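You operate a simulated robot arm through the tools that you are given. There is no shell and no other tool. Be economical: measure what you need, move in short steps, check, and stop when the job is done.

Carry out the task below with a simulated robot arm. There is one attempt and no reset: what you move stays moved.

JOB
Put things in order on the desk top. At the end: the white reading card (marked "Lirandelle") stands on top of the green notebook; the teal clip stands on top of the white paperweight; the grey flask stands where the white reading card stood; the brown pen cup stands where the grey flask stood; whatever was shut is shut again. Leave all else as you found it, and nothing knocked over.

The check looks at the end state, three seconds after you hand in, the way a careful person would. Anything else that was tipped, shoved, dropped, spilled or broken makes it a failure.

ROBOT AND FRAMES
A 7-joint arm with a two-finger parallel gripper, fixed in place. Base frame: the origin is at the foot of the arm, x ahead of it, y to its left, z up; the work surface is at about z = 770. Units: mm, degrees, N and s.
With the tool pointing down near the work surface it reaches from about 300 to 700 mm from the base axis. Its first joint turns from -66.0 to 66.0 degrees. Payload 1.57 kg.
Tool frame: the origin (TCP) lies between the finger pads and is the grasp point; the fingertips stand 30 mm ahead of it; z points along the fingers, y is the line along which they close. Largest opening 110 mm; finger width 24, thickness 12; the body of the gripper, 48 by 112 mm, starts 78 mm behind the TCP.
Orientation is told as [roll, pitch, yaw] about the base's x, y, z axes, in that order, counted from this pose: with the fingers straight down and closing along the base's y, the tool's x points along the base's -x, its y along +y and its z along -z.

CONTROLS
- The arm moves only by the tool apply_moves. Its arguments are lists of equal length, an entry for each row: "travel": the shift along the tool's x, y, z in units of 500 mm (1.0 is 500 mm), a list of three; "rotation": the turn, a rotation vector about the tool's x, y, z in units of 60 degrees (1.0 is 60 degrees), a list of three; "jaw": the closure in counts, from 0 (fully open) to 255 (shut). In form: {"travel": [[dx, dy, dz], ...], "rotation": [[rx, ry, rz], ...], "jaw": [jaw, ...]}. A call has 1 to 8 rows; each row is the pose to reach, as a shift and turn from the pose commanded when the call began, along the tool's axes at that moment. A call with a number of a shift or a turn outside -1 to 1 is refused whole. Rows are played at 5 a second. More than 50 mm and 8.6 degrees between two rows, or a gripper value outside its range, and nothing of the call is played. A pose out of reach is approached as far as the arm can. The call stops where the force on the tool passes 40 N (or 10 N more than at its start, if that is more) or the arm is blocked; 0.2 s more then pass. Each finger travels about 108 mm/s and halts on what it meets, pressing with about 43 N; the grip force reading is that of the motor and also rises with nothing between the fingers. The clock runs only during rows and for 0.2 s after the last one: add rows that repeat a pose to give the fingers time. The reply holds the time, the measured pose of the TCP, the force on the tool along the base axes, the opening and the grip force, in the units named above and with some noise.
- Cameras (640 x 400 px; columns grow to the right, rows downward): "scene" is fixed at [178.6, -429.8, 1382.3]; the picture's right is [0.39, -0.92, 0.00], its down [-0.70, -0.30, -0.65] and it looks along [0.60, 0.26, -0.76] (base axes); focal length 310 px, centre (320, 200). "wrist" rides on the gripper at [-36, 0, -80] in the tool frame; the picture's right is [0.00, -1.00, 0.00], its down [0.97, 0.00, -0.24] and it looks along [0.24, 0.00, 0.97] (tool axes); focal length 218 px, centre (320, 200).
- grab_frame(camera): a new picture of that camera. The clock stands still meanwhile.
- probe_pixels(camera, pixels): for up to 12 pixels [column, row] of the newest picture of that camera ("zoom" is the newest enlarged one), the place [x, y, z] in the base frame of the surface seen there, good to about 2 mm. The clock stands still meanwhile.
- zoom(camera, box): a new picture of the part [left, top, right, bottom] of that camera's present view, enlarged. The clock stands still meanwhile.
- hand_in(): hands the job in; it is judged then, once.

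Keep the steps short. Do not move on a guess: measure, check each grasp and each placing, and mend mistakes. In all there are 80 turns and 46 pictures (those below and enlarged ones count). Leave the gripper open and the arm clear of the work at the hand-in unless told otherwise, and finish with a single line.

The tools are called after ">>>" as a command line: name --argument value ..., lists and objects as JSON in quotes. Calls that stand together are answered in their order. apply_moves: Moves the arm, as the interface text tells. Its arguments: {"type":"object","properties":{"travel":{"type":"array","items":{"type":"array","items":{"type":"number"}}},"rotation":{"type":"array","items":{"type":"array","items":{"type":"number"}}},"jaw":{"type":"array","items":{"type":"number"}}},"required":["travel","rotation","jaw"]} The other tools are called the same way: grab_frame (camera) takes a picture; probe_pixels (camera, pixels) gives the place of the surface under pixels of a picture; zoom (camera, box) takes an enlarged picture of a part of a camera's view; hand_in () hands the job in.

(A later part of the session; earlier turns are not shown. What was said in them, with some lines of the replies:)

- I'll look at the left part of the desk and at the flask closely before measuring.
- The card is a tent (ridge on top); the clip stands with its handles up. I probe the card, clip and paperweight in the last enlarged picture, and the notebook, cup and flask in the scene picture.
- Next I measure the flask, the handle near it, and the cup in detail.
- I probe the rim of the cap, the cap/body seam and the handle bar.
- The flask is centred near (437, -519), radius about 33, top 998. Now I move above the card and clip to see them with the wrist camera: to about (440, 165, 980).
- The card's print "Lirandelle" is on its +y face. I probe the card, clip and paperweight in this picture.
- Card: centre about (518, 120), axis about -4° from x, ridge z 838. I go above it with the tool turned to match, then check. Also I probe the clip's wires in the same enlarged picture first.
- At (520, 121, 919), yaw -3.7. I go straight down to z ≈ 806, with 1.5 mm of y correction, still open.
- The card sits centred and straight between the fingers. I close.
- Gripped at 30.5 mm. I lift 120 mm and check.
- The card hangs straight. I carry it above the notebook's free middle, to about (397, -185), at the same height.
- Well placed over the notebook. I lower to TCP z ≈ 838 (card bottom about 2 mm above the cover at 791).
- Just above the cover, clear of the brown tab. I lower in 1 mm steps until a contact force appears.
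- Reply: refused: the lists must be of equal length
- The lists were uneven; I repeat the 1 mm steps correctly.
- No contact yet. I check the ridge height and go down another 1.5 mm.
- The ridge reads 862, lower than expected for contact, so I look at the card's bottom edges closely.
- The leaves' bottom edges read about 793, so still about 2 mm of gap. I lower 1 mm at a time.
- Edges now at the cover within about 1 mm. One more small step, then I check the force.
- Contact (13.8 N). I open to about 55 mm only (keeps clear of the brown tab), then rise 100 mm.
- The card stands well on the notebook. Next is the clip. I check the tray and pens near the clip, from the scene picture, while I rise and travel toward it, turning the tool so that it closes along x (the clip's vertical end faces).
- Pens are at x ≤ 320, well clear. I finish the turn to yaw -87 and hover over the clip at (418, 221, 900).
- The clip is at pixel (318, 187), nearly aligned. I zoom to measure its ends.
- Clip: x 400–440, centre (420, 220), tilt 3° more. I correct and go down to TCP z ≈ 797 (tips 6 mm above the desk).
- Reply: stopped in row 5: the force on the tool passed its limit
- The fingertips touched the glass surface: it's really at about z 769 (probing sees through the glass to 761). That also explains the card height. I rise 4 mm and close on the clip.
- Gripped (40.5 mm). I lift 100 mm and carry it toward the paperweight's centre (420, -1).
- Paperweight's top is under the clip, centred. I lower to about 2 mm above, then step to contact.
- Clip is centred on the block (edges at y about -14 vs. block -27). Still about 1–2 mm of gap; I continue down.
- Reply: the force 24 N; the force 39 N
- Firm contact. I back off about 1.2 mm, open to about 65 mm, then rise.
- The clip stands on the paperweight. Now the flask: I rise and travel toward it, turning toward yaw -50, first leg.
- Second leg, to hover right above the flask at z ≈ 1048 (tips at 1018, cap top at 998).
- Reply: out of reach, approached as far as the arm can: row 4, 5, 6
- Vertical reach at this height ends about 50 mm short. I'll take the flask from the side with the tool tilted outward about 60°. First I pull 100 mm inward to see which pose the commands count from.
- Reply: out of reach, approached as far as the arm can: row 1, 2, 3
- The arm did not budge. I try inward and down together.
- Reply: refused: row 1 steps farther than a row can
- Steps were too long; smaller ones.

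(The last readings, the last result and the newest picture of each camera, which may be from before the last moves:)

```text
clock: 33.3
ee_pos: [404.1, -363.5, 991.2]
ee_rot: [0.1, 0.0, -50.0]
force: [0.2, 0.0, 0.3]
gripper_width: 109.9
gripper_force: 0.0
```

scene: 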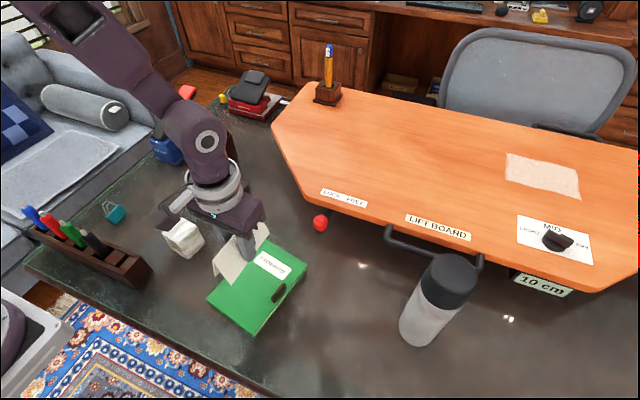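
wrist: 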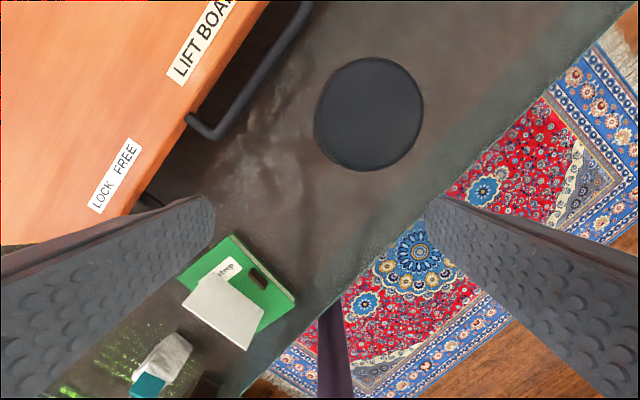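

Good, the base pose is clear now. I tilt 60° outward while moving to a pre-approach point (376, -446, 925), about 110 mm short of the flask along the finger direction.

>>> apply_moves --travel '[[-0.011, -0.019, 0.016], [-0.023, -0.038, 0.033], [-0.034, -0.056, 0.05], [-0.046, -0.075, 0.066], [-0.057, -0.094, 0.082], [-0.068, -0.112, 0.099], [-0.08, -0.131, 0.115], [-0.091, -0.15, 0.132]]' --rotation '[[0, -0.125, 0], [0, -0.25, 0], [0, -0.375, 0], [0, -0.5, 0], [0, -0.625, 0], [0, -0.75, 0], [0, -0.875, 0], [0, -1.0, 0]]' --jaw '[0, 0, 0, 0, 0, 0, 0, 0]'

>>> grab_frame --camera "wrist"

```text
clock: 35.1
ee_pos: [377.4, -448.4, 926.2]
ee_rot: [0.1, -59.9, -50.2]
force: [-0.4, -0.4, 0.2]
gripper_width: 110.1
gripper_force: 0.1
```

```text
18 pictures are left
```

wrist: 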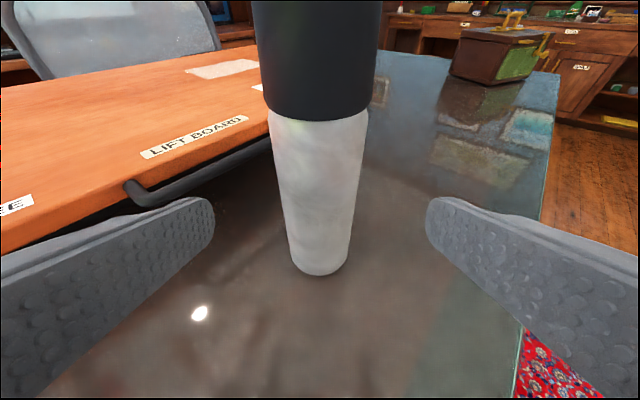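

The flask stands centred between the open fingers. I advance 105 mm along the fingers.

>>> apply_moves --travel '[[0, 0, 0.07], [0, 0, 0.14], [0, 0, 0.18], [0, 0, 0.21], [0, 0, 0.21]]' --rotation '[[0, 0, 0], [0, 0, 0], [0, 0, 0], [0, 0, 0], [0, 0, 0]]' --jaw '[0, 0, 0, 0, 0]'

>>> zoom --camera "scene" --box '[350, 210, 510, 360]'

```text
clock: 36.3
ee_pos: [437.1, -516.7, 873.1]
ee_rot: [-0.1, -60.0, -50.0]
force: [-0.2, 0.4, 0.2]
gripper_width: 109.8
gripper_force: 0.0
```

```text
2.67 times, centred on (430, 285) of scene
```

zoom: 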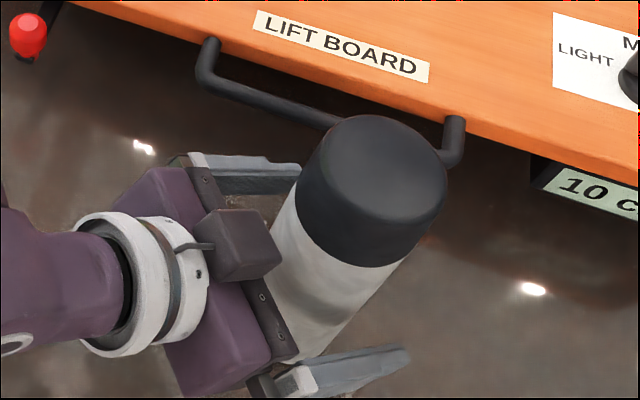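

The flask is between the fingers. I close.

>>> apply_moves --travel '[[0, 0, 0], [0, 0, 0], [0, 0, 0], [0, 0, 0]]' --rotation '[[0, 0, 0], [0, 0, 0], [0, 0, 0], [0, 0, 0]]' --jaw '[255, 255, 255, 255]'

```text
clock: 37.3
ee_pos: [435.4, -516.3, 874.8]
ee_rot: [0.0, -60.1, -50.1]
force: [1.3, 0.3, -0.4]
gripper_width: 66.2
gripper_force: 43.0
```

Gripped at 66 mm. I lift 20 mm and look at the load.

>>> apply_moves --travel '[[-0.0087, 0, -0.005], [-0.0346, 0, -0.02], [-0.0346, 0, -0.02]]' --rotation '[[0, 0, 0], [0, 0, 0], [0, 0, 0]]' --jaw '[255, 255, 255]'

>>> zoom --camera "scene" --box '[350, 210, 510, 360]'

```text
clock: 38.1
ee_pos: [435.1, -516.8, 892.7]
ee_rot: [-0.1, -60.0, -50.0]
force: [-0.2, 0.0, -4.1]
gripper_width: 66.2
gripper_force: 43.4
```

```text
2.67 times, centred on (430, 285) of scene
```

zoom: 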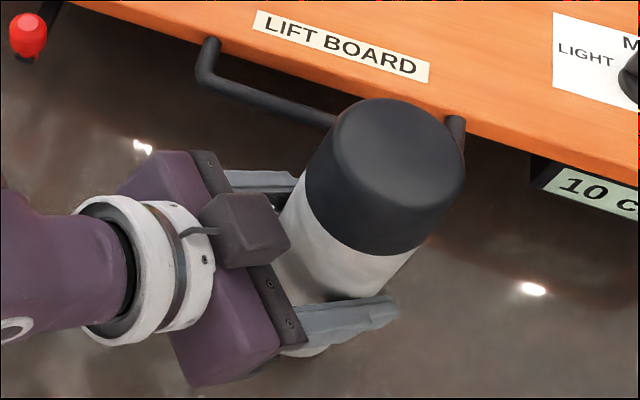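

Lifted cleanly, about 4 N. I lift 95 mm more, straight up, then draw it 136 mm inward along the radius.

>>> apply_moves --travel '[[-0.055, 0, -0.032], [-0.11, 0, -0.064], [-0.165, 0, -0.095], [-0.131, 0, -0.154], [-0.097, 0, -0.213], [-0.063, 0, -0.272], [-0.029, 0, -0.331], [-0.029, 0, -0.331]]' --rotation '[[0, 0, 0], [0, 0, 0], [0, 0, 0], [0, 0, 0], [0, 0, 0], [0, 0, 0], [0, 0, 0], [0, 0, 0]]' --jaw '[255, 255, 255, 255, 255, 255, 255, 255]'

```text
clock: 39.9
ee_pos: [346.6, -413.0, 989.3]
ee_rot: [-0.1, -59.9, -50.1]
force: [-0.3, -0.2, -3.8]
gripper_width: 66.1
gripper_force: 42.9
```

Good. Now I swing it about the base axis at constant radius (539) and height, 32° in this call, turning the tool with it.

>>> apply_moves --travel '[[0.0013, 0.0753, -0.0023], [0.0052, 0.15, -0.0091], [0.0118, 0.2241, -0.0204], [0.0209, 0.2971, -0.0362], [0.0325, 0.3687, -0.0563], [0.0466, 0.4384, -0.0807], [0.0631, 0.5061, -0.1093], [0.0819, 0.5712, -0.1419]]' --rotation '[[-0.0577, 0, -0.0333], [-0.1155, 0, -0.0667], [-0.1732, 0, -0.1], [-0.2309, 0, -0.1333], [-0.2887, 0, -0.1667], [-0.3464, 0, -0.2], [-0.4041, 0, -0.2333], [-0.4619, 0, -0.2667]]' --jaw '[255, 255, 255, 255, 255, 255, 255, 255]'

```text
clock: 41.7
ee_pos: [512.9, -166.5, 988.6]
ee_rot: [0.0, -59.9, -18.0]
force: [-0.6, 0.0, -3.2]
gripper_width: 66.7
gripper_force: 43.2
```

Works as planned, flask still level. The second swing ends at bearing 13°, radius 529, above where the card stood.

>>> apply_moves --travel '[[0.0013, 0.0753, -0.0023], [0.0052, 0.15, -0.0091], [0.0118, 0.2241, -0.0204], [0.0209, 0.2971, -0.0362], [0.0325, 0.3687, -0.0563], [0.0466, 0.4384, -0.0807], [0.0651, 0.5061, -0.1127], [0.087, 0.5552, -0.1507]]' --rotation '[[-0.0577, 0, -0.0333], [-0.1155, 0, -0.0667], [-0.1732, 0, -0.1], [-0.2309, 0, -0.1333], [-0.2887, 0, -0.1667], [-0.3464, 0, -0.2], [-0.4041, 0, -0.2333], [-0.4474, 0, -0.2583]]' --jaw '[255, 255, 255, 255, 255, 255, 255, 255]'

>>> grab_frame --camera "scene"

```text
clock: 43.5
ee_pos: [518.1, 124.3, 989.0]
ee_rot: [0.0, -60.0, 12.9]
force: [-0.7, -0.3, -4.1]
gripper_width: 66.4
gripper_force: 43.2
```

```text
15 pictures are left
```

scene: 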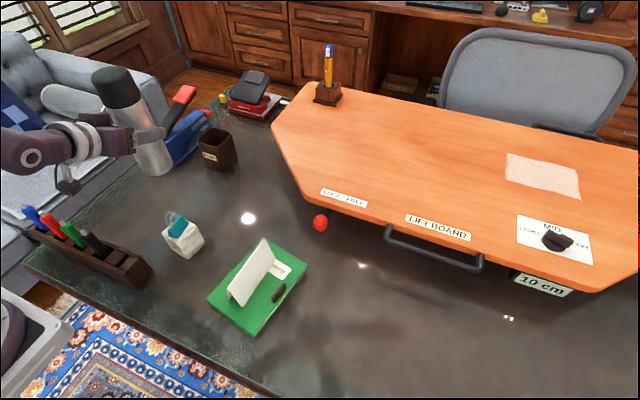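

The flask is above the card's old place. Before lowering I measure how the arm's links sit over the pens, and the landing spot's neighbours.

>>> probe_pixels --camera "scene" --pixels '[[30, 152], [15, 165], [40, 165], [65, 155], [68, 185], [90, 140], [150, 172], [165, 172], [185, 160], [195, 145], [203, 165], [170, 240]]'

>>> zoom --camera "scene" --box '[0, 50, 260, 270]'

```text
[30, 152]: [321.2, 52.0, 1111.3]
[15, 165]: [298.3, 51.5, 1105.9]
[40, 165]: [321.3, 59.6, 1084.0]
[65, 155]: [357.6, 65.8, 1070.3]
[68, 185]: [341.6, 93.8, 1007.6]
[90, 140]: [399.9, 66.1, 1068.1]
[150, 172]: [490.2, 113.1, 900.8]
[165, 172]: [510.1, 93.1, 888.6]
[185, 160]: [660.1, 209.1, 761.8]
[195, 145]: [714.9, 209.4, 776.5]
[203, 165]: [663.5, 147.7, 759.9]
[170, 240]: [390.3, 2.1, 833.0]
```

```text
1.82 times, centred on (130, 160) of scene
```

zoom: 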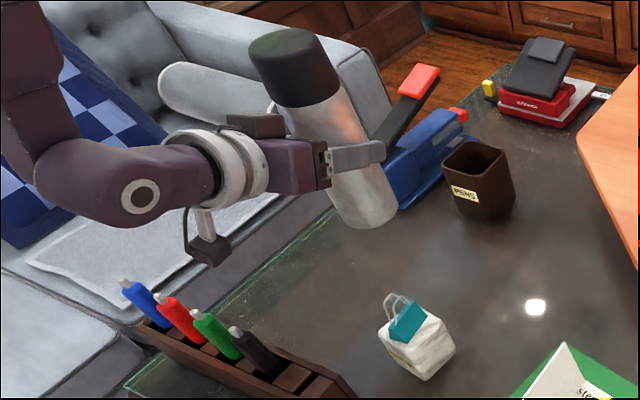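

The bracket hanging under the wrist would come close to the black pen. I turn 12° more (yaw 25) about the flask while still high so it passes free of both pens and clip, then lower 60 mm and look.

>>> apply_moves --travel '[[0.002, -0.005, -0.003], [0.003, -0.01, -0.005], [0.055, -0.01, 0.025], [0.107, -0.01, 0.055], [0.107, -0.01, 0.055]]' --rotation '[[-0.087, 0, -0.05], [-0.173, 0, -0.1], [-0.173, 0, -0.1], [-0.173, 0, -0.1], [-0.173, 0, -0.1]]' --jaw '[255, 255, 255, 255, 255]'

>>> zoom --camera "scene" --box '[0, 90, 240, 290]'

>>> probe_pixels --camera "zoom" --pixels '[[200, 240], [215, 260], [230, 250], [195, 220], [240, 230], [185, 200], [330, 150], [380, 240], [130, 190], [60, 160], [250, 180], [300, 180]]'

```text
clock: 44.7
ee_pos: [516.9, 121.5, 929.5]
ee_rot: [0.0, -59.9, 24.8]
force: [1.0, -0.3, -3.7]
gripper_width: 66.4
gripper_force: 43.4
```

```text
2.00 times, centred on (120, 190) of scene
```

zoom: 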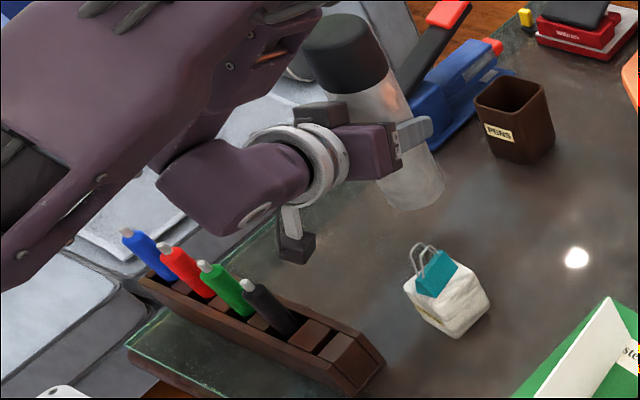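

```text
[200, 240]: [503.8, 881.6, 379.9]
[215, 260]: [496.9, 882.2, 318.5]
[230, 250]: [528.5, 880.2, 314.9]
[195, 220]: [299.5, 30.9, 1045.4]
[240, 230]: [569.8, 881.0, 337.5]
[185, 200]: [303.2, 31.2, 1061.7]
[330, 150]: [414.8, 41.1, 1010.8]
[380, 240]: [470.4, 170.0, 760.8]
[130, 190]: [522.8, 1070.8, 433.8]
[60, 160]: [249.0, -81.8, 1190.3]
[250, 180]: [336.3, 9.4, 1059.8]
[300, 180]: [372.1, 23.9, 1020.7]
```

>>> probe_pixels --camera "zoom" --pixels '[[297, 258], [285, 250], [312, 240], [295, 240], [283, 240], [305, 258], [288, 215], [312, 255], [240, 225], [220, 230]]'

```text
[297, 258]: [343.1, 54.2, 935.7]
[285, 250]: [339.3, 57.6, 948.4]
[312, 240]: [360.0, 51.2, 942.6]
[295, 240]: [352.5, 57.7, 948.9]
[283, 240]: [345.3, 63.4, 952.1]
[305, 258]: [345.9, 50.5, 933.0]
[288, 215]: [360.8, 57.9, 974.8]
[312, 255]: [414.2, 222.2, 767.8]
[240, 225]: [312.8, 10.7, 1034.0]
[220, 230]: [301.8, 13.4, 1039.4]
```

The bracket is at (345, 56) with its bottom near 931, ending near 875: clear of the tray (834) and of the black pen (y 104). I lower 51 mm more.

>>> apply_moves --travel '[[0.035, 0, 0.02], [0.069, 0, 0.04], [0.088, 0, 0.051], [0.088, 0, 0.051]]' --rotation '[[0, 0, 0], [0, 0, 0], [0, 0, 0], [0, 0, 0]]' --jaw '[255, 255, 255, 255]'

>>> apply_moves --travel '[[0.0017, 0, 0.001], [0.0035, 0, 0.002], [0.0035, 0, 0.002]]' --rotation '[[0, 0, 0], [0, 0, 0], [0, 0, 0]]' --jaw '[255, 255, 255]'

```text
clock: 45.7
ee_pos: [516.4, 118.3, 878.3]
ee_rot: [0.1, -60.0, 24.9]
force: [0.8, 0.3, -3.9]
gripper_width: 66.7
gripper_force: 43.2
```

```text
clock: 46.5
ee_pos: [516.1, 118.6, 876.0]
ee_rot: [0.0, -60.1, 24.9]
force: [-0.3, -0.9, -3.9]
gripper_width: 66.3
gripper_force: 43.2
```

Position (516, 118.5) is right. I keep lowering in small steps to contact.

>>> apply_moves --travel '[[0.0017, 0, 0.001], [0.0017, 0, 0.001]]' --rotation '[[0, 0, 0], [0, 0, 0]]' --jaw '[255, 255]'

>>> apply_moves --travel '[[0.0017, 0, 0.001], [0.0017, 0, 0.001]]' --rotation '[[0, 0, 0], [0, 0, 0]]' --jaw '[255, 255]'

>>> apply_moves --travel '[[0.0017, 0, 0.001], [0.0017, 0, 0.001]]' --rotation '[[0, 0, 0], [0, 0, 0]]' --jaw '[255, 255]'

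```text
clock: 47.1
ee_pos: [516.8, 119.4, 875.0]
ee_rot: [0.0, -60.0, 24.9]
force: [-1.5, -1.9, 2.3]
gripper_width: 66.1
gripper_force: 42.7
```

```text
clock: 47.7
ee_pos: [515.2, 119.4, 874.6]
ee_rot: [0.0, -60.2, 25.1]
force: [-7.3, -2.1, 18.4]
gripper_width: 66.6
gripper_force: 43.4
```

```text
clock: 48.3
ee_pos: [515.7, 120.5, 875.0]
ee_rot: [-0.1, -60.3, 24.9]
force: [-7.9, -2.2, 36.9]
gripper_width: 66.5
gripper_force: 42.7
```

Firm contact. I relieve it by about 1.8 mm, open fully, then retreat 115 mm along the fingers.

>>> apply_moves --travel '[[-0.0032, 0, -0.0018], [-0.0032, 0, -0.0018], [-0.0032, 0, -0.0018], [-0.0032, 0, -0.0018], [-0.0032, 0, -0.07], [-0.0032, 0, -0.15], [-0.0032, 0, -0.23]]' --rotation '[[0, 0, 0], [0, 0, 0], [0, 0, 0], [0, 0, 0], [0, 0, 0], [0, 0, 0], [0, 0, 0]]' --jaw '[255, 0, 0, 0, 0, 0, 0]'

>>> grab_frame --camera "scene"

>>> grab_frame --camera "wrist"

```text
clock: 49.9
ee_pos: [507.2, 114.5, 881.4]
ee_rot: [0.3, -60.1, 24.9]
force: [0.0, -0.1, -0.6]
gripper_width: 110.0
gripper_force: 0.0
out of reach, approached as far as the arm can: row 5, 6, 7
```

```text
12 pictures are left
```

scene: 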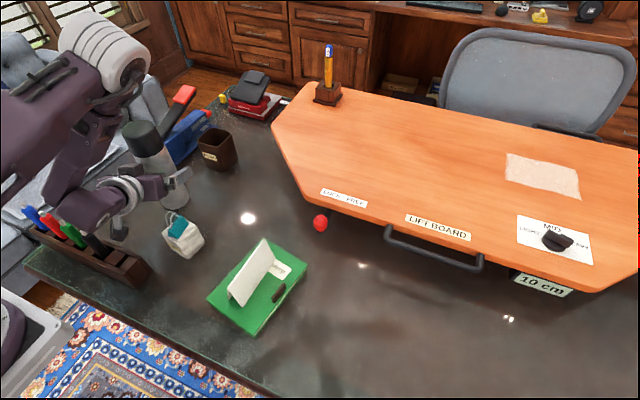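

```text
11 pictures are left
```

wrist: 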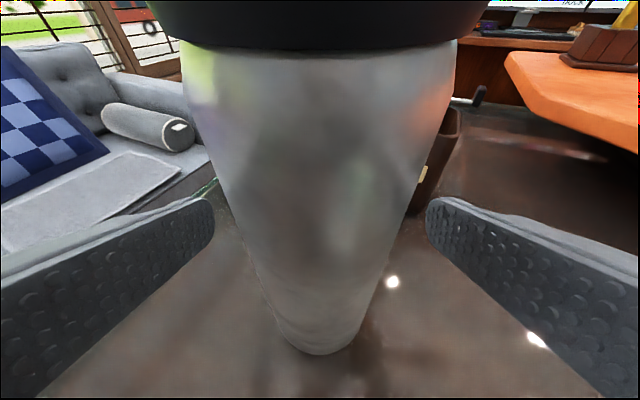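

The flask stands upright where the card stood. Going back is blocked by the folded wrist, so I go straight up beside the flask, with 22 mm of room on each side.

>>> apply_moves --travel '[[-0.0346, 0, -0.02], [-0.0693, 0, -0.04], [-0.1386, 0, -0.08], [-0.2078, 0, -0.12], [-0.2858, 0, -0.165], [-0.2858, 0, -0.165]]' --rotation '[[0, 0, 0], [0, 0, 0], [0, 0, 0], [0, 0, 0], [0, 0, 0], [0, 0, 0]]' --jaw '[0, 0, 0, 0, 0, 0]'

```text
clock: 51.3
ee_pos: [506.4, 113.8, 1046.4]
ee_rot: [0.1, -60.0, 24.7]
force: [-0.2, -0.4, 0.0]
gripper_width: 109.7
gripper_force: 0.0
```

Clear of the flask's top. I bring the tool back to vertical while moving toward the pen cup, to about (590, 70, 1051), to see it from above.

>>> apply_moves --travel '[[-0.0083, -0.0188, 0.0119], [-0.0167, -0.0375, 0.0238], [-0.025, -0.0563, 0.0357], [-0.0333, -0.075, 0.0477], [-0.0416, -0.0938, 0.0596], [-0.05, -0.1125, 0.0715], [-0.0583, -0.1313, 0.0834], [-0.0666, -0.15, 0.0953]]' --rotation '[[0, 0.125, 0], [0, 0.25, 0], [0, 0.375, 0], [0, 0.5, 0], [0, 0.625, 0], [0, 0.75, 0], [0, 0.875, 0], [0, 1.0, 0]]' --jaw '[0, 0, 0, 0, 0, 0, 0, 0]'

>>> grab_frame --camera "wrist"

```text
clock: 52.3
ee_pos: [537.2, 103.5, 1030.0]
ee_rot: [1.8, -37.2, 24.0]
force: [-1.3, -0.6, 9.6]
gripper_width: 110.0
gripper_force: 0.1
out of reach, approached as far as the arm can: row 3, 4
stopped in row 4: the force on the tool passed its limit (the readings are from after the stop); the commanded pose is now the measured one
```

```text
10 pictures are left
```

wrist: 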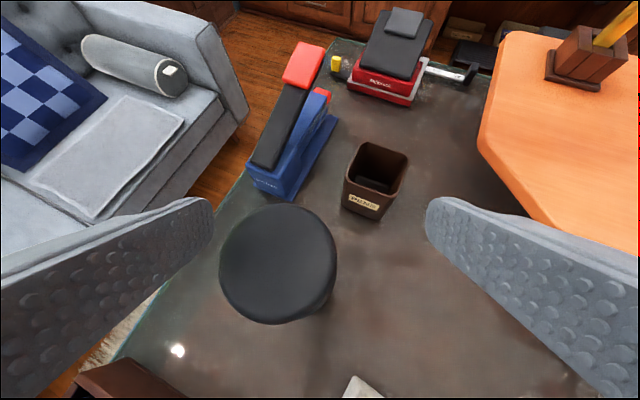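

A row was out of reach, the hand sank, and something touched (z 1030). I retreat straight back along the fingers (up and inward) 50 mm, then check the flask.

>>> apply_moves --travel '[[0, 0, -0.02], [0, 0, -0.06], [0, 0, -0.1], [0, 0, -0.1]]' --rotation '[[0, 0, 0], [0, 0, 0], [0, 0, 0], [0, 0, 0]]' --jaw '[0, 0, 0, 0]'

>>> grab_frame --camera "scene"

>>> probe_pixels --camera "scene" --pixels '[[140, 125], [135, 135], [148, 125], [142, 138], [155, 133], [170, 205], [180, 205], [165, 195], [187, 195], [175, 185]]'

```text
clock: 53.3
ee_pos: [511.0, 89.4, 1069.9]
ee_rot: [1.9, -37.1, 24.1]
force: [0.2, -0.1, -1.0]
gripper_width: 109.9
gripper_force: 0.1
```

```text
9 pictures are left
```

scene: 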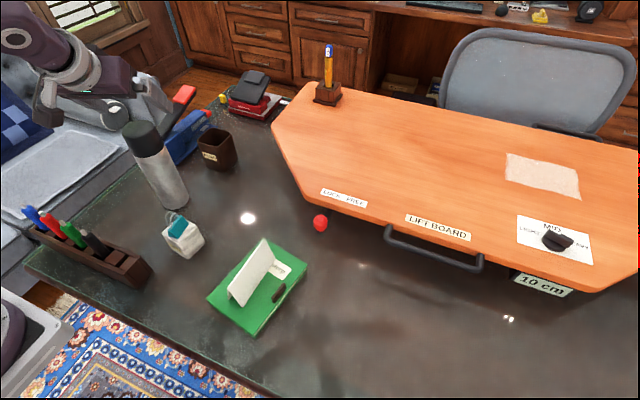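

```text
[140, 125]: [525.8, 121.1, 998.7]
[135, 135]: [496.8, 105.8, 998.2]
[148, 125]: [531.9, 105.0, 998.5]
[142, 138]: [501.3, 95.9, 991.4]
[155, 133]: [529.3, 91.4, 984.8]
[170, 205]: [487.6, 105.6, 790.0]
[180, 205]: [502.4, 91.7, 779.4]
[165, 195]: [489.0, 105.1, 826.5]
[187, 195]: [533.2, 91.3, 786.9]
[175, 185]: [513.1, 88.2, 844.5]
```

The flask is upright and exactly at (518, 121). Now I measure the cup in the last wrist picture: rim around (345–408, 142–195), and in the scene picture.

>>> probe_pixels --camera "wrist" --pixels '[[367, 143], [406, 156], [391, 195], [346, 182], [385, 149], [368, 189], [400, 175], [354, 165], [345, 205], [384, 218], [365, 200], [376, 185]]'

>>> probe_pixels --camera "scene" --pixels '[[199, 134], [211, 129], [234, 131], [224, 147], [202, 137], [222, 146], [205, 160], [221, 171], [235, 160], [230, 155], [213, 155], [216, 140]]'

```text
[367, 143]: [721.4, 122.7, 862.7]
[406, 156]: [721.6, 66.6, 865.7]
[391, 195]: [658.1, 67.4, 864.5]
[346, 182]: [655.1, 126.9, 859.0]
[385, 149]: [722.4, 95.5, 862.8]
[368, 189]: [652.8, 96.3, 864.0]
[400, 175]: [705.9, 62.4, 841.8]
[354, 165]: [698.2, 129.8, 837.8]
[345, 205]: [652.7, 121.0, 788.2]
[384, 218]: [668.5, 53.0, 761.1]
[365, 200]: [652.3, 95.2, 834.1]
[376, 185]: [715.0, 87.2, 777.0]
```

```text
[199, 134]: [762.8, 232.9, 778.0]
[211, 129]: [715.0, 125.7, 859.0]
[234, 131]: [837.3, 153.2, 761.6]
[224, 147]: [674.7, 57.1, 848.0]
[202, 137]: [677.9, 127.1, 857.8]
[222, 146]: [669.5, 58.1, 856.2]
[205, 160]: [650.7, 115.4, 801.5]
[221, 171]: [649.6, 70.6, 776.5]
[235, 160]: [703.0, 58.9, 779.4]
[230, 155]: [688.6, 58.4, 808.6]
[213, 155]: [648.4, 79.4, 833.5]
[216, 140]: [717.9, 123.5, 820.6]
```

The cup is about 72 mm square, centre (686, 94), rim z 864, nearly axis-aligned. Its near wall is within easy vertical reach, so I'll grip that wall with one finger inside. First I draw inward over free space at z ≈ 1075 and make the tool vertical there.

>>> apply_moves --travel '[[0.03, 0.002, -0.028], [0.055, 0.003, -0.05], [0.08, 0.004, -0.071], [0.1, 0.005, -0.088], [0.116, 0.005, -0.101], [0.116, 0.005, -0.101], [0.116, 0.005, -0.101]]' --rotation '[[0, 0.08, 0], [0.01, 0.19, 0], [0.015, 0.3, 0], [0.02, 0.41, 0], [0.025, 0.52, 0], [0.03, 0.617, 0], [0.03, 0.617, 0]]' --jaw '[0, 0, 0, 0, 0, 0, 0]'

>>> probe_pixels --camera "scene" --pixels '[[273, 142], [275, 130], [303, 85], [285, 175], [312, 203], [315, 100], [328, 55], [320, 222], [280, 190], [325, 235], [170, 150], [190, 128]]'

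```text
clock: 54.9
ee_pos: [440.5, 58.1, 1074.0]
ee_rot: [-0.2, -0.1, 24.6]
force: [0.7, -0.6, 0.0]
gripper_width: 109.8
gripper_force: 0.0
```

```text
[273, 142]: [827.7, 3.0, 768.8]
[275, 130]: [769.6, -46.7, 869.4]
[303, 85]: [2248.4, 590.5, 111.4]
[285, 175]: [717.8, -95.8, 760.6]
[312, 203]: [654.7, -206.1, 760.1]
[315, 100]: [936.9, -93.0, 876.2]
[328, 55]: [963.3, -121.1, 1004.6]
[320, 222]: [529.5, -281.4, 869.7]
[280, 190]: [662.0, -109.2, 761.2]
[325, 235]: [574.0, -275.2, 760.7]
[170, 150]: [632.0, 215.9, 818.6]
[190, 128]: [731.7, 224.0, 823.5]
```

Vertical again. Now toward the cup: to (600, 40, 1074), passing beside the flask above its height, turning toward yaw 90, with the jaw set to about 50 mm.

>>> apply_moves --travel '[[-0.034, -0.021, 0], [-0.069, -0.041, 0], [-0.103, -0.062, 0], [-0.138, -0.083, 0], [-0.172, -0.103, 0], [-0.206, -0.124, 0], [-0.241, -0.144, 0], [-0.275, -0.165, 0]]' --rotation '[[0, 0, -0.125], [0, 0, -0.25], [0, 0, -0.375], [0, 0, -0.5], [0, 0, -0.625], [0, 0, -0.75], [0, 0, -0.875], [0, 0, -1.0]]' --jaw '[139, 139, 139, 139, 139, 139, 139, 139]'

```text
clock: 56.7
ee_pos: [599.4, 40.7, 1074.9]
ee_rot: [-0.1, 0.1, 84.7]
force: [1.0, 0.8, -0.4]
gripper_width: 50.2
gripper_force: 0.0
```

Reached. I descend to z ≈ 930 here, then shift to above the cup's near wall at (653, 94).

>>> apply_moves --travel '[[0, 0, 0.09], [0, 0, 0.18], [0, 0, 0.285], [-0.058, -0.049, 0.285], [-0.116, -0.097, 0.285], [-0.116, -0.097, 0.285]]' --rotation '[[0, 0, -0.04], [0, 0, -0.088], [0, 0, -0.088], [0, 0, -0.088], [0, 0, -0.088], [0, 0, -0.088]]' --jaw '[139, 139, 139, 139, 139, 139]'

```text
refused: row 3 steps farther than a row can; nothing moved
```

>>> apply_moves --travel '[[0, 0, 0.095], [0, 0, 0.19], [0, 0, 0.285], [-0.058, -0.049, 0.285], [-0.116, -0.097, 0.285], [-0.116, -0.097, 0.285]]' --rotation '[[0, 0, -0.04], [0, 0, -0.088], [0, 0, -0.088], [0, 0, -0.088], [0, 0, -0.088], [0, 0, -0.088]]' --jaw '[139, 139, 139, 139, 139, 139]'

>>> grab_frame --camera "wrist"

```text
clock: 58.1
ee_pos: [653.8, 94.3, 932.3]
ee_rot: [-0.2, 0.1, 89.8]
force: [-0.2, -0.2, 0.4]
gripper_width: 50.1
gripper_force: 0.1
```

```text
8 pictures are left
```

wrist: 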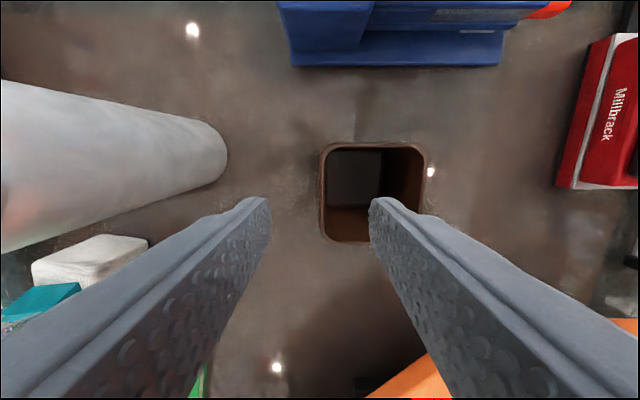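

I probe the rim to check the alignment.

>>> probe_pixels --camera "wrist" --pixels '[[323, 165], [323, 190], [323, 220], [328, 190], [424, 190], [375, 144], [350, 239], [423, 165], [345, 145], [400, 145]]'

```text
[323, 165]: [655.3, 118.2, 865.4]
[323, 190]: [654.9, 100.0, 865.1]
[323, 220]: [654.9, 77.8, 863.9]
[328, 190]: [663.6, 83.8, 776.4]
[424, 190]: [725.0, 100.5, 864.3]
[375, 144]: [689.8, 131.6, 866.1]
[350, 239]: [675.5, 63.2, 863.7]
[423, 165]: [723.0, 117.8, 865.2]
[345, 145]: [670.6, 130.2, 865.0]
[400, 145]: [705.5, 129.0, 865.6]
```

Near wall at x ≈ 655, rim z 865, cup aligned with the tool. I lower to TCP z ≈ 847: one finger inside, one outside.

>>> apply_moves --travel '[[-0.004, -0.002, 0.05], [-0.004, -0.002, 0.1], [-0.004, -0.002, 0.14], [-0.004, -0.002, 0.17], [-0.004, -0.002, 0.17]]' --rotation '[[0, 0, 0], [0, 0, 0], [0, 0, 0], [0, 0, 0], [0, 0, 0]]' --jaw '[139, 139, 139, 139, 139]'

>>> apply_moves --travel '[[0, 0, 0], [0, 0, 0], [0, 0, 0], [0, 0, 0]]' --rotation '[[0, 0, 0], [0, 0, 0], [0, 0, 0], [0, 0, 0]]' --jaw '[255, 255, 255, 255]'

```text
clock: 59.3
ee_pos: [655.0, 96.2, 847.8]
ee_rot: [-0.2, 0.0, 89.8]
force: [0.4, 0.6, 0.4]
gripper_width: 50.2
gripper_force: 0.1
```

```text
clock: 60.3
ee_pos: [654.3, 94.6, 847.3]
ee_rot: [-0.2, 0.1, 90.0]
force: [-0.4, 0.7, -0.1]
gripper_width: 3.7
gripper_force: 24.1
```

Wall gripped (3.7 mm). I lift 30 mm and check.

>>> apply_moves --travel '[[0, 0, -0.01], [0, 0, -0.03], [0, 0, -0.06], [0, 0, -0.06]]' --rotation '[[0, 0, 0], [0, 0, 0], [0, 0, 0], [0, 0, 0]]' --jaw '[255, 255, 255, 255]'

>>> grab_frame --camera "scene"

```text
clock: 61.3
ee_pos: [654.0, 95.0, 877.7]
ee_rot: [-0.1, 0.1, 89.9]
force: [-0.2, 0.6, -1.8]
gripper_width: 3.8
gripper_force: 24.3
```

```text
7 pictures are left
```

scene: 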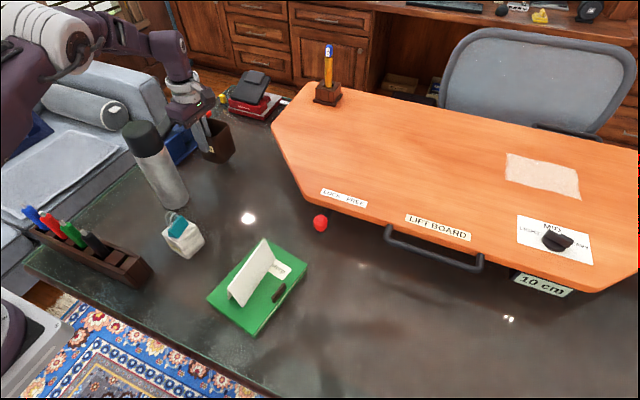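

Held level. I move it to open desk at TCP (560, -60), away from flask and board, then raise to z ≈ 985.

>>> apply_moves --travel '[[0.0775, 0.047, 0], [0.155, 0.094, 0], [0.2325, 0.141, 0], [0.31, 0.188, 0], [0.31, 0.188, -0.072], [0.31, 0.188, -0.143], [0.31, 0.188, -0.214], [0.31, 0.188, -0.214]]' --rotation '[[0, 0, 0], [0, 0, 0], [0, 0, 0], [0, 0, 0], [0, 0, 0], [0, 0, 0], [0, 0, 0], [0, 0, 0]]' --jaw '[255, 255, 255, 255, 255, 255, 255, 255]'

```text
clock: 63.1
ee_pos: [558.1, -58.6, 984.0]
ee_rot: [-0.2, 0.1, 89.9]
force: [0.1, 0.2, -1.5]
gripper_width: 3.9
gripper_force: 24.6
```

Now I swing toward the flask's old place, staying at z 985 (cup bottom about 906, above board, knob and card), turning with it.

>>> apply_moves --travel '[[0.071, 0.042, 0], [0.142, 0.085, 0], [0.213, 0.127, 0], [0.284, 0.169, 0], [0.355, 0.211, 0], [0.426, 0.254, 0], [0.497, 0.296, 0], [0.568, 0.338, 0]]' --rotation '[[0, 0, 0.073], [0, 0, 0.147], [0, 0, 0.22], [0, 0, 0.293], [0, 0, 0.367], [0, 0, 0.44], [0, 0, 0.513], [0, 0, 0.587]]' --jaw '[255, 255, 255, 255, 255, 255, 255, 255]'

```text
clock: 64.9
ee_pos: [388.6, -341.6, 984.9]
ee_rot: [-0.2, 0.0, 54.5]
force: [-1.1, 0.8, -2.0]
gripper_width: 3.7
gripper_force: 23.9
```

Next to the spot itself, TCP (412.6, -495.4), descending to z ≈ 900, yaw 46.

>>> apply_moves --travel '[[0.037, -0.036, 0.04], [0.074, -0.073, 0.08], [0.111, -0.109, 0.12], [0.148, -0.145, 0.15], [0.186, -0.182, 0.17], [0.2226, -0.2178, 0.17], [0.2226, -0.2178, 0.17]]' --rotation '[[0, 0, 0.03], [0, 0, 0.06], [0, 0, 0.09], [0, 0, 0.12], [0, 0, 0.142], [0, 0, 0.142], [0, 0, 0.142]]' --jaw '[255, 255, 255, 255, 255, 255, 255]'

>>> zoom --camera "scene" --box '[350, 200, 510, 360]'

```text
clock: 66.5
ee_pos: [413.8, -496.1, 899.3]
ee_rot: [-0.2, -0.1, 46.1]
force: [-0.3, -0.1, -2.4]
gripper_width: 3.7
gripper_force: 24.3
```

```text
2.50 times, centred on (430, 280) of scene
```

zoom: 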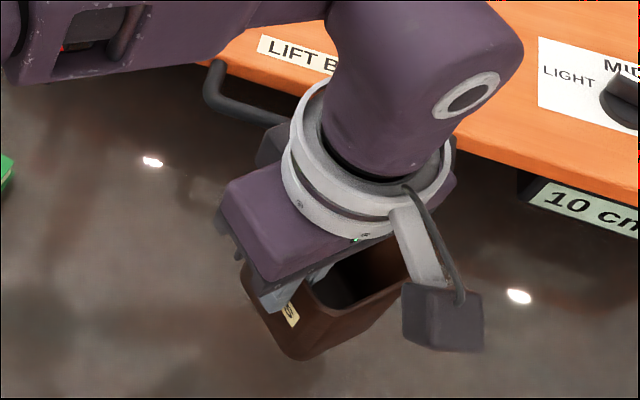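

Cup over the spot. I lower 48 mm, then feel for contact.

>>> apply_moves --travel '[[0, 0, 0.04], [0, 0, 0.075], [0, 0, 0.096], [0, 0, 0.096]]' --rotation '[[0, 0, 0], [0, 0, 0], [0, 0, 0], [0, 0, 0]]' --jaw '[255, 255, 255, 255]'

>>> apply_moves --travel '[[0, 0, 0.002], [0, 0, 0.004], [0, 0, 0.004]]' --rotation '[[0, 0, 0], [0, 0, 0], [0, 0, 0]]' --jaw '[255, 255, 255]'

>>> apply_moves --travel '[[0, 0, 0.002], [0, 0, 0.002]]' --rotation '[[0, 0, 0], [0, 0, 0]]' --jaw '[255, 255]'

```text
clock: 67.5
ee_pos: [415.6, -496.9, 852.6]
ee_rot: [-0.2, 0.0, 46.1]
force: [0.4, -0.6, -0.8]
gripper_width: 3.5
gripper_force: 24.4
```

```text
clock: 68.3
ee_pos: [415.2, -495.5, 850.0]
ee_rot: [-0.2, -0.1, 46.1]
force: [-0.5, -0.2, -1.7]
gripper_width: 3.8
gripper_force: 24.7
```

```text
clock: 68.9
ee_pos: [415.8, -495.8, 848.2]
ee_rot: [-0.1, -0.1, 46.0]
force: [0.0, -0.1, -2.2]
gripper_width: 3.8
gripper_force: 24.5
```

x is about 2.5 mm too far; I correct that and continue down.

>>> apply_moves --travel '[[0.0035, 0.0036, 0], [0.0035, 0.0036, 0.002], [0.0035, 0.0036, 0.002]]' --rotation '[[0, 0, 0], [0, 0, 0], [0, 0, 0]]' --jaw '[255, 255, 255]'

>>> apply_moves --travel '[[0, 0, 0.002], [0, 0, 0.002]]' --rotation '[[0, 0, 0], [0, 0, 0]]' --jaw '[255, 255]'

```text
clock: 69.7
ee_pos: [413.4, -496.5, 848.2]
ee_rot: [-0.2, -0.2, 46.1]
force: [-0.3, -0.4, -1.4]
gripper_width: 4.0
gripper_force: 24.8
```

```text
clock: 70.3
ee_pos: [412.6, -496.3, 847.6]
ee_rot: [-0.3, 0.1, 46.1]
force: [0.9, 1.7, 2.6]
gripper_width: 3.6
gripper_force: 24.5
```

Contact begins. Half a millimetre more, then I open to about 45 mm and rise 120 mm.

>>> apply_moves --travel '[[0, 0, 0.001], [0, 0, 0.001], [0, 0, 0.001], [0, 0, 0.001], [0, 0, -0.06], [0, 0, -0.12], [0, 0, -0.17]]' --rotation '[[0, 0, 0], [0, 0, 0], [0, 0, 0], [0, 0, 0], [0, 0, 0], [0, 0, 0], [0, 0, 0]]' --jaw '[255, 150, 150, 150, 150, 150, 150]'

>>> grab_frame --camera "wrist"

>>> probe_pixels --camera "wrist" --pixels '[[323, 190], [328, 160], [420, 190], [375, 150], [375, 235], [350, 150], [350, 235], [420, 170]]'

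```text
clock: 71.9
ee_pos: [412.4, -497.1, 931.7]
ee_rot: [-0.1, 0.0, 46.1]
force: [0.0, 0.1, -0.5]
gripper_width: 45.2
gripper_force: 0.1
```

```text
5 pictures are left
```

wrist: 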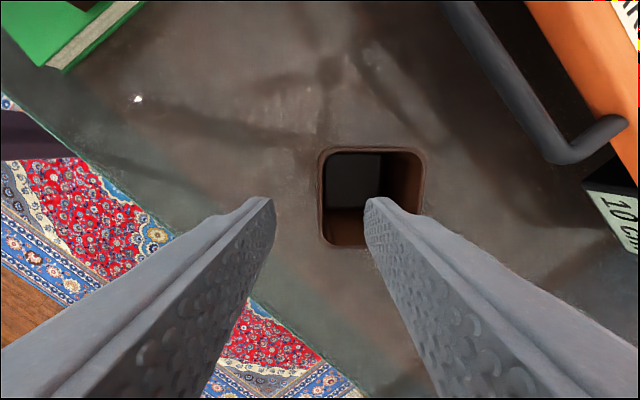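

```text
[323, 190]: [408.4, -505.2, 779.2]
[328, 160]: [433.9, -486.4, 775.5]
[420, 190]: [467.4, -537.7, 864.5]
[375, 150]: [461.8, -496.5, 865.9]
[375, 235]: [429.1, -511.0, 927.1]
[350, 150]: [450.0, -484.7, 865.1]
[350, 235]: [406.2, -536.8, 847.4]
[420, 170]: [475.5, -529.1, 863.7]
```

The cup stands on the flask's spot (centre within about 2 mm). I withdraw inward and up, opening the gripper once clear.

>>> apply_moves --travel '[[0, 0.04, -0.03], [0, 0.1, -0.06], [0, 0.16, -0.1], [0, 0.22, -0.14], [0, 0.28, -0.18], [0, 0.34, -0.22], [0, 0.36, -0.26], [0, 0.36, -0.26]]' --rotation '[[0, 0, 0], [0, 0, 0], [0, 0, 0], [0, 0, 0], [0, 0, 0], [0, 0, 0], [0, 0, 0], [0, 0, 0]]' --jaw '[150, 150, 150, 0, 0, 0, 0, 0]'

>>> grab_frame --camera "scene"

```text
clock: 73.7
ee_pos: [281.1, -370.0, 1061.0]
ee_rot: [-0.2, -0.2, 46.1]
force: [0.8, -0.1, -0.3]
gripper_width: 110.3
gripper_force: 0.1
```

```text
4 pictures are left
```

scene: 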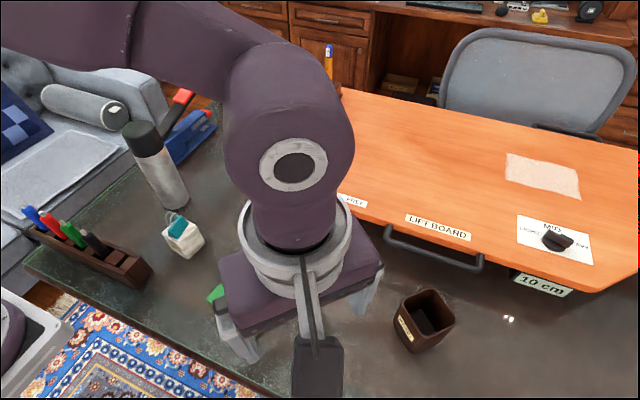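

All looks well. I move the arm back near its starting place for a clear last view.

>>> apply_moves --travel '[[-0.083, 0.028, -0.005], [-0.167, 0.056, -0.01], [-0.25, 0.084, -0.01], [-0.333, 0.112, -0.01], [-0.417, 0.14, -0.01], [-0.5, 0.168, -0.01], [-0.583, 0.196, -0.01], [-0.66, 0.222, -0.01]]' --rotation '[[0, 0, 0], [0, 0, 0], [0, 0, 0], [0, 0, 0], [0, 0, 0], [0, 0, 0], [0, 0, 0], [0, 0, 0]]' --jaw '[0, 0, 0, 0, 0, 0, 0, 0]'

>>> grab_frame --camera "scene"

```text
clock: 75.5
ee_pos: [429.9, -57.1, 1066.4]
ee_rot: [-0.2, -0.1, 46.1]
force: [0.2, -0.2, -0.6]
gripper_width: 110.1
gripper_force: 0.0
```

```text
3 pictures are left
```

scene: 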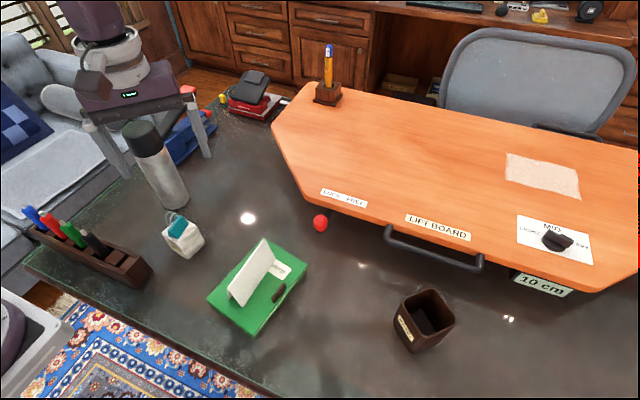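

Everything stands as asked: card on the notebook at (255, 270), clip on the paperweight at (182, 235), flask at (155, 165), cup at (424, 320). The rest is untouched, the gripper is open and the arm is clear, so I hand in.

>>> hand_in

```text
The job is handed in.
```

The job is handed in: the card is on the notebook, the clip on the paperweight, the flask where the card stood and the cup where the flask stood; the hand lightly touched something by the flask's cap once, and the flask was still upright and in place when I measured it afterwards.
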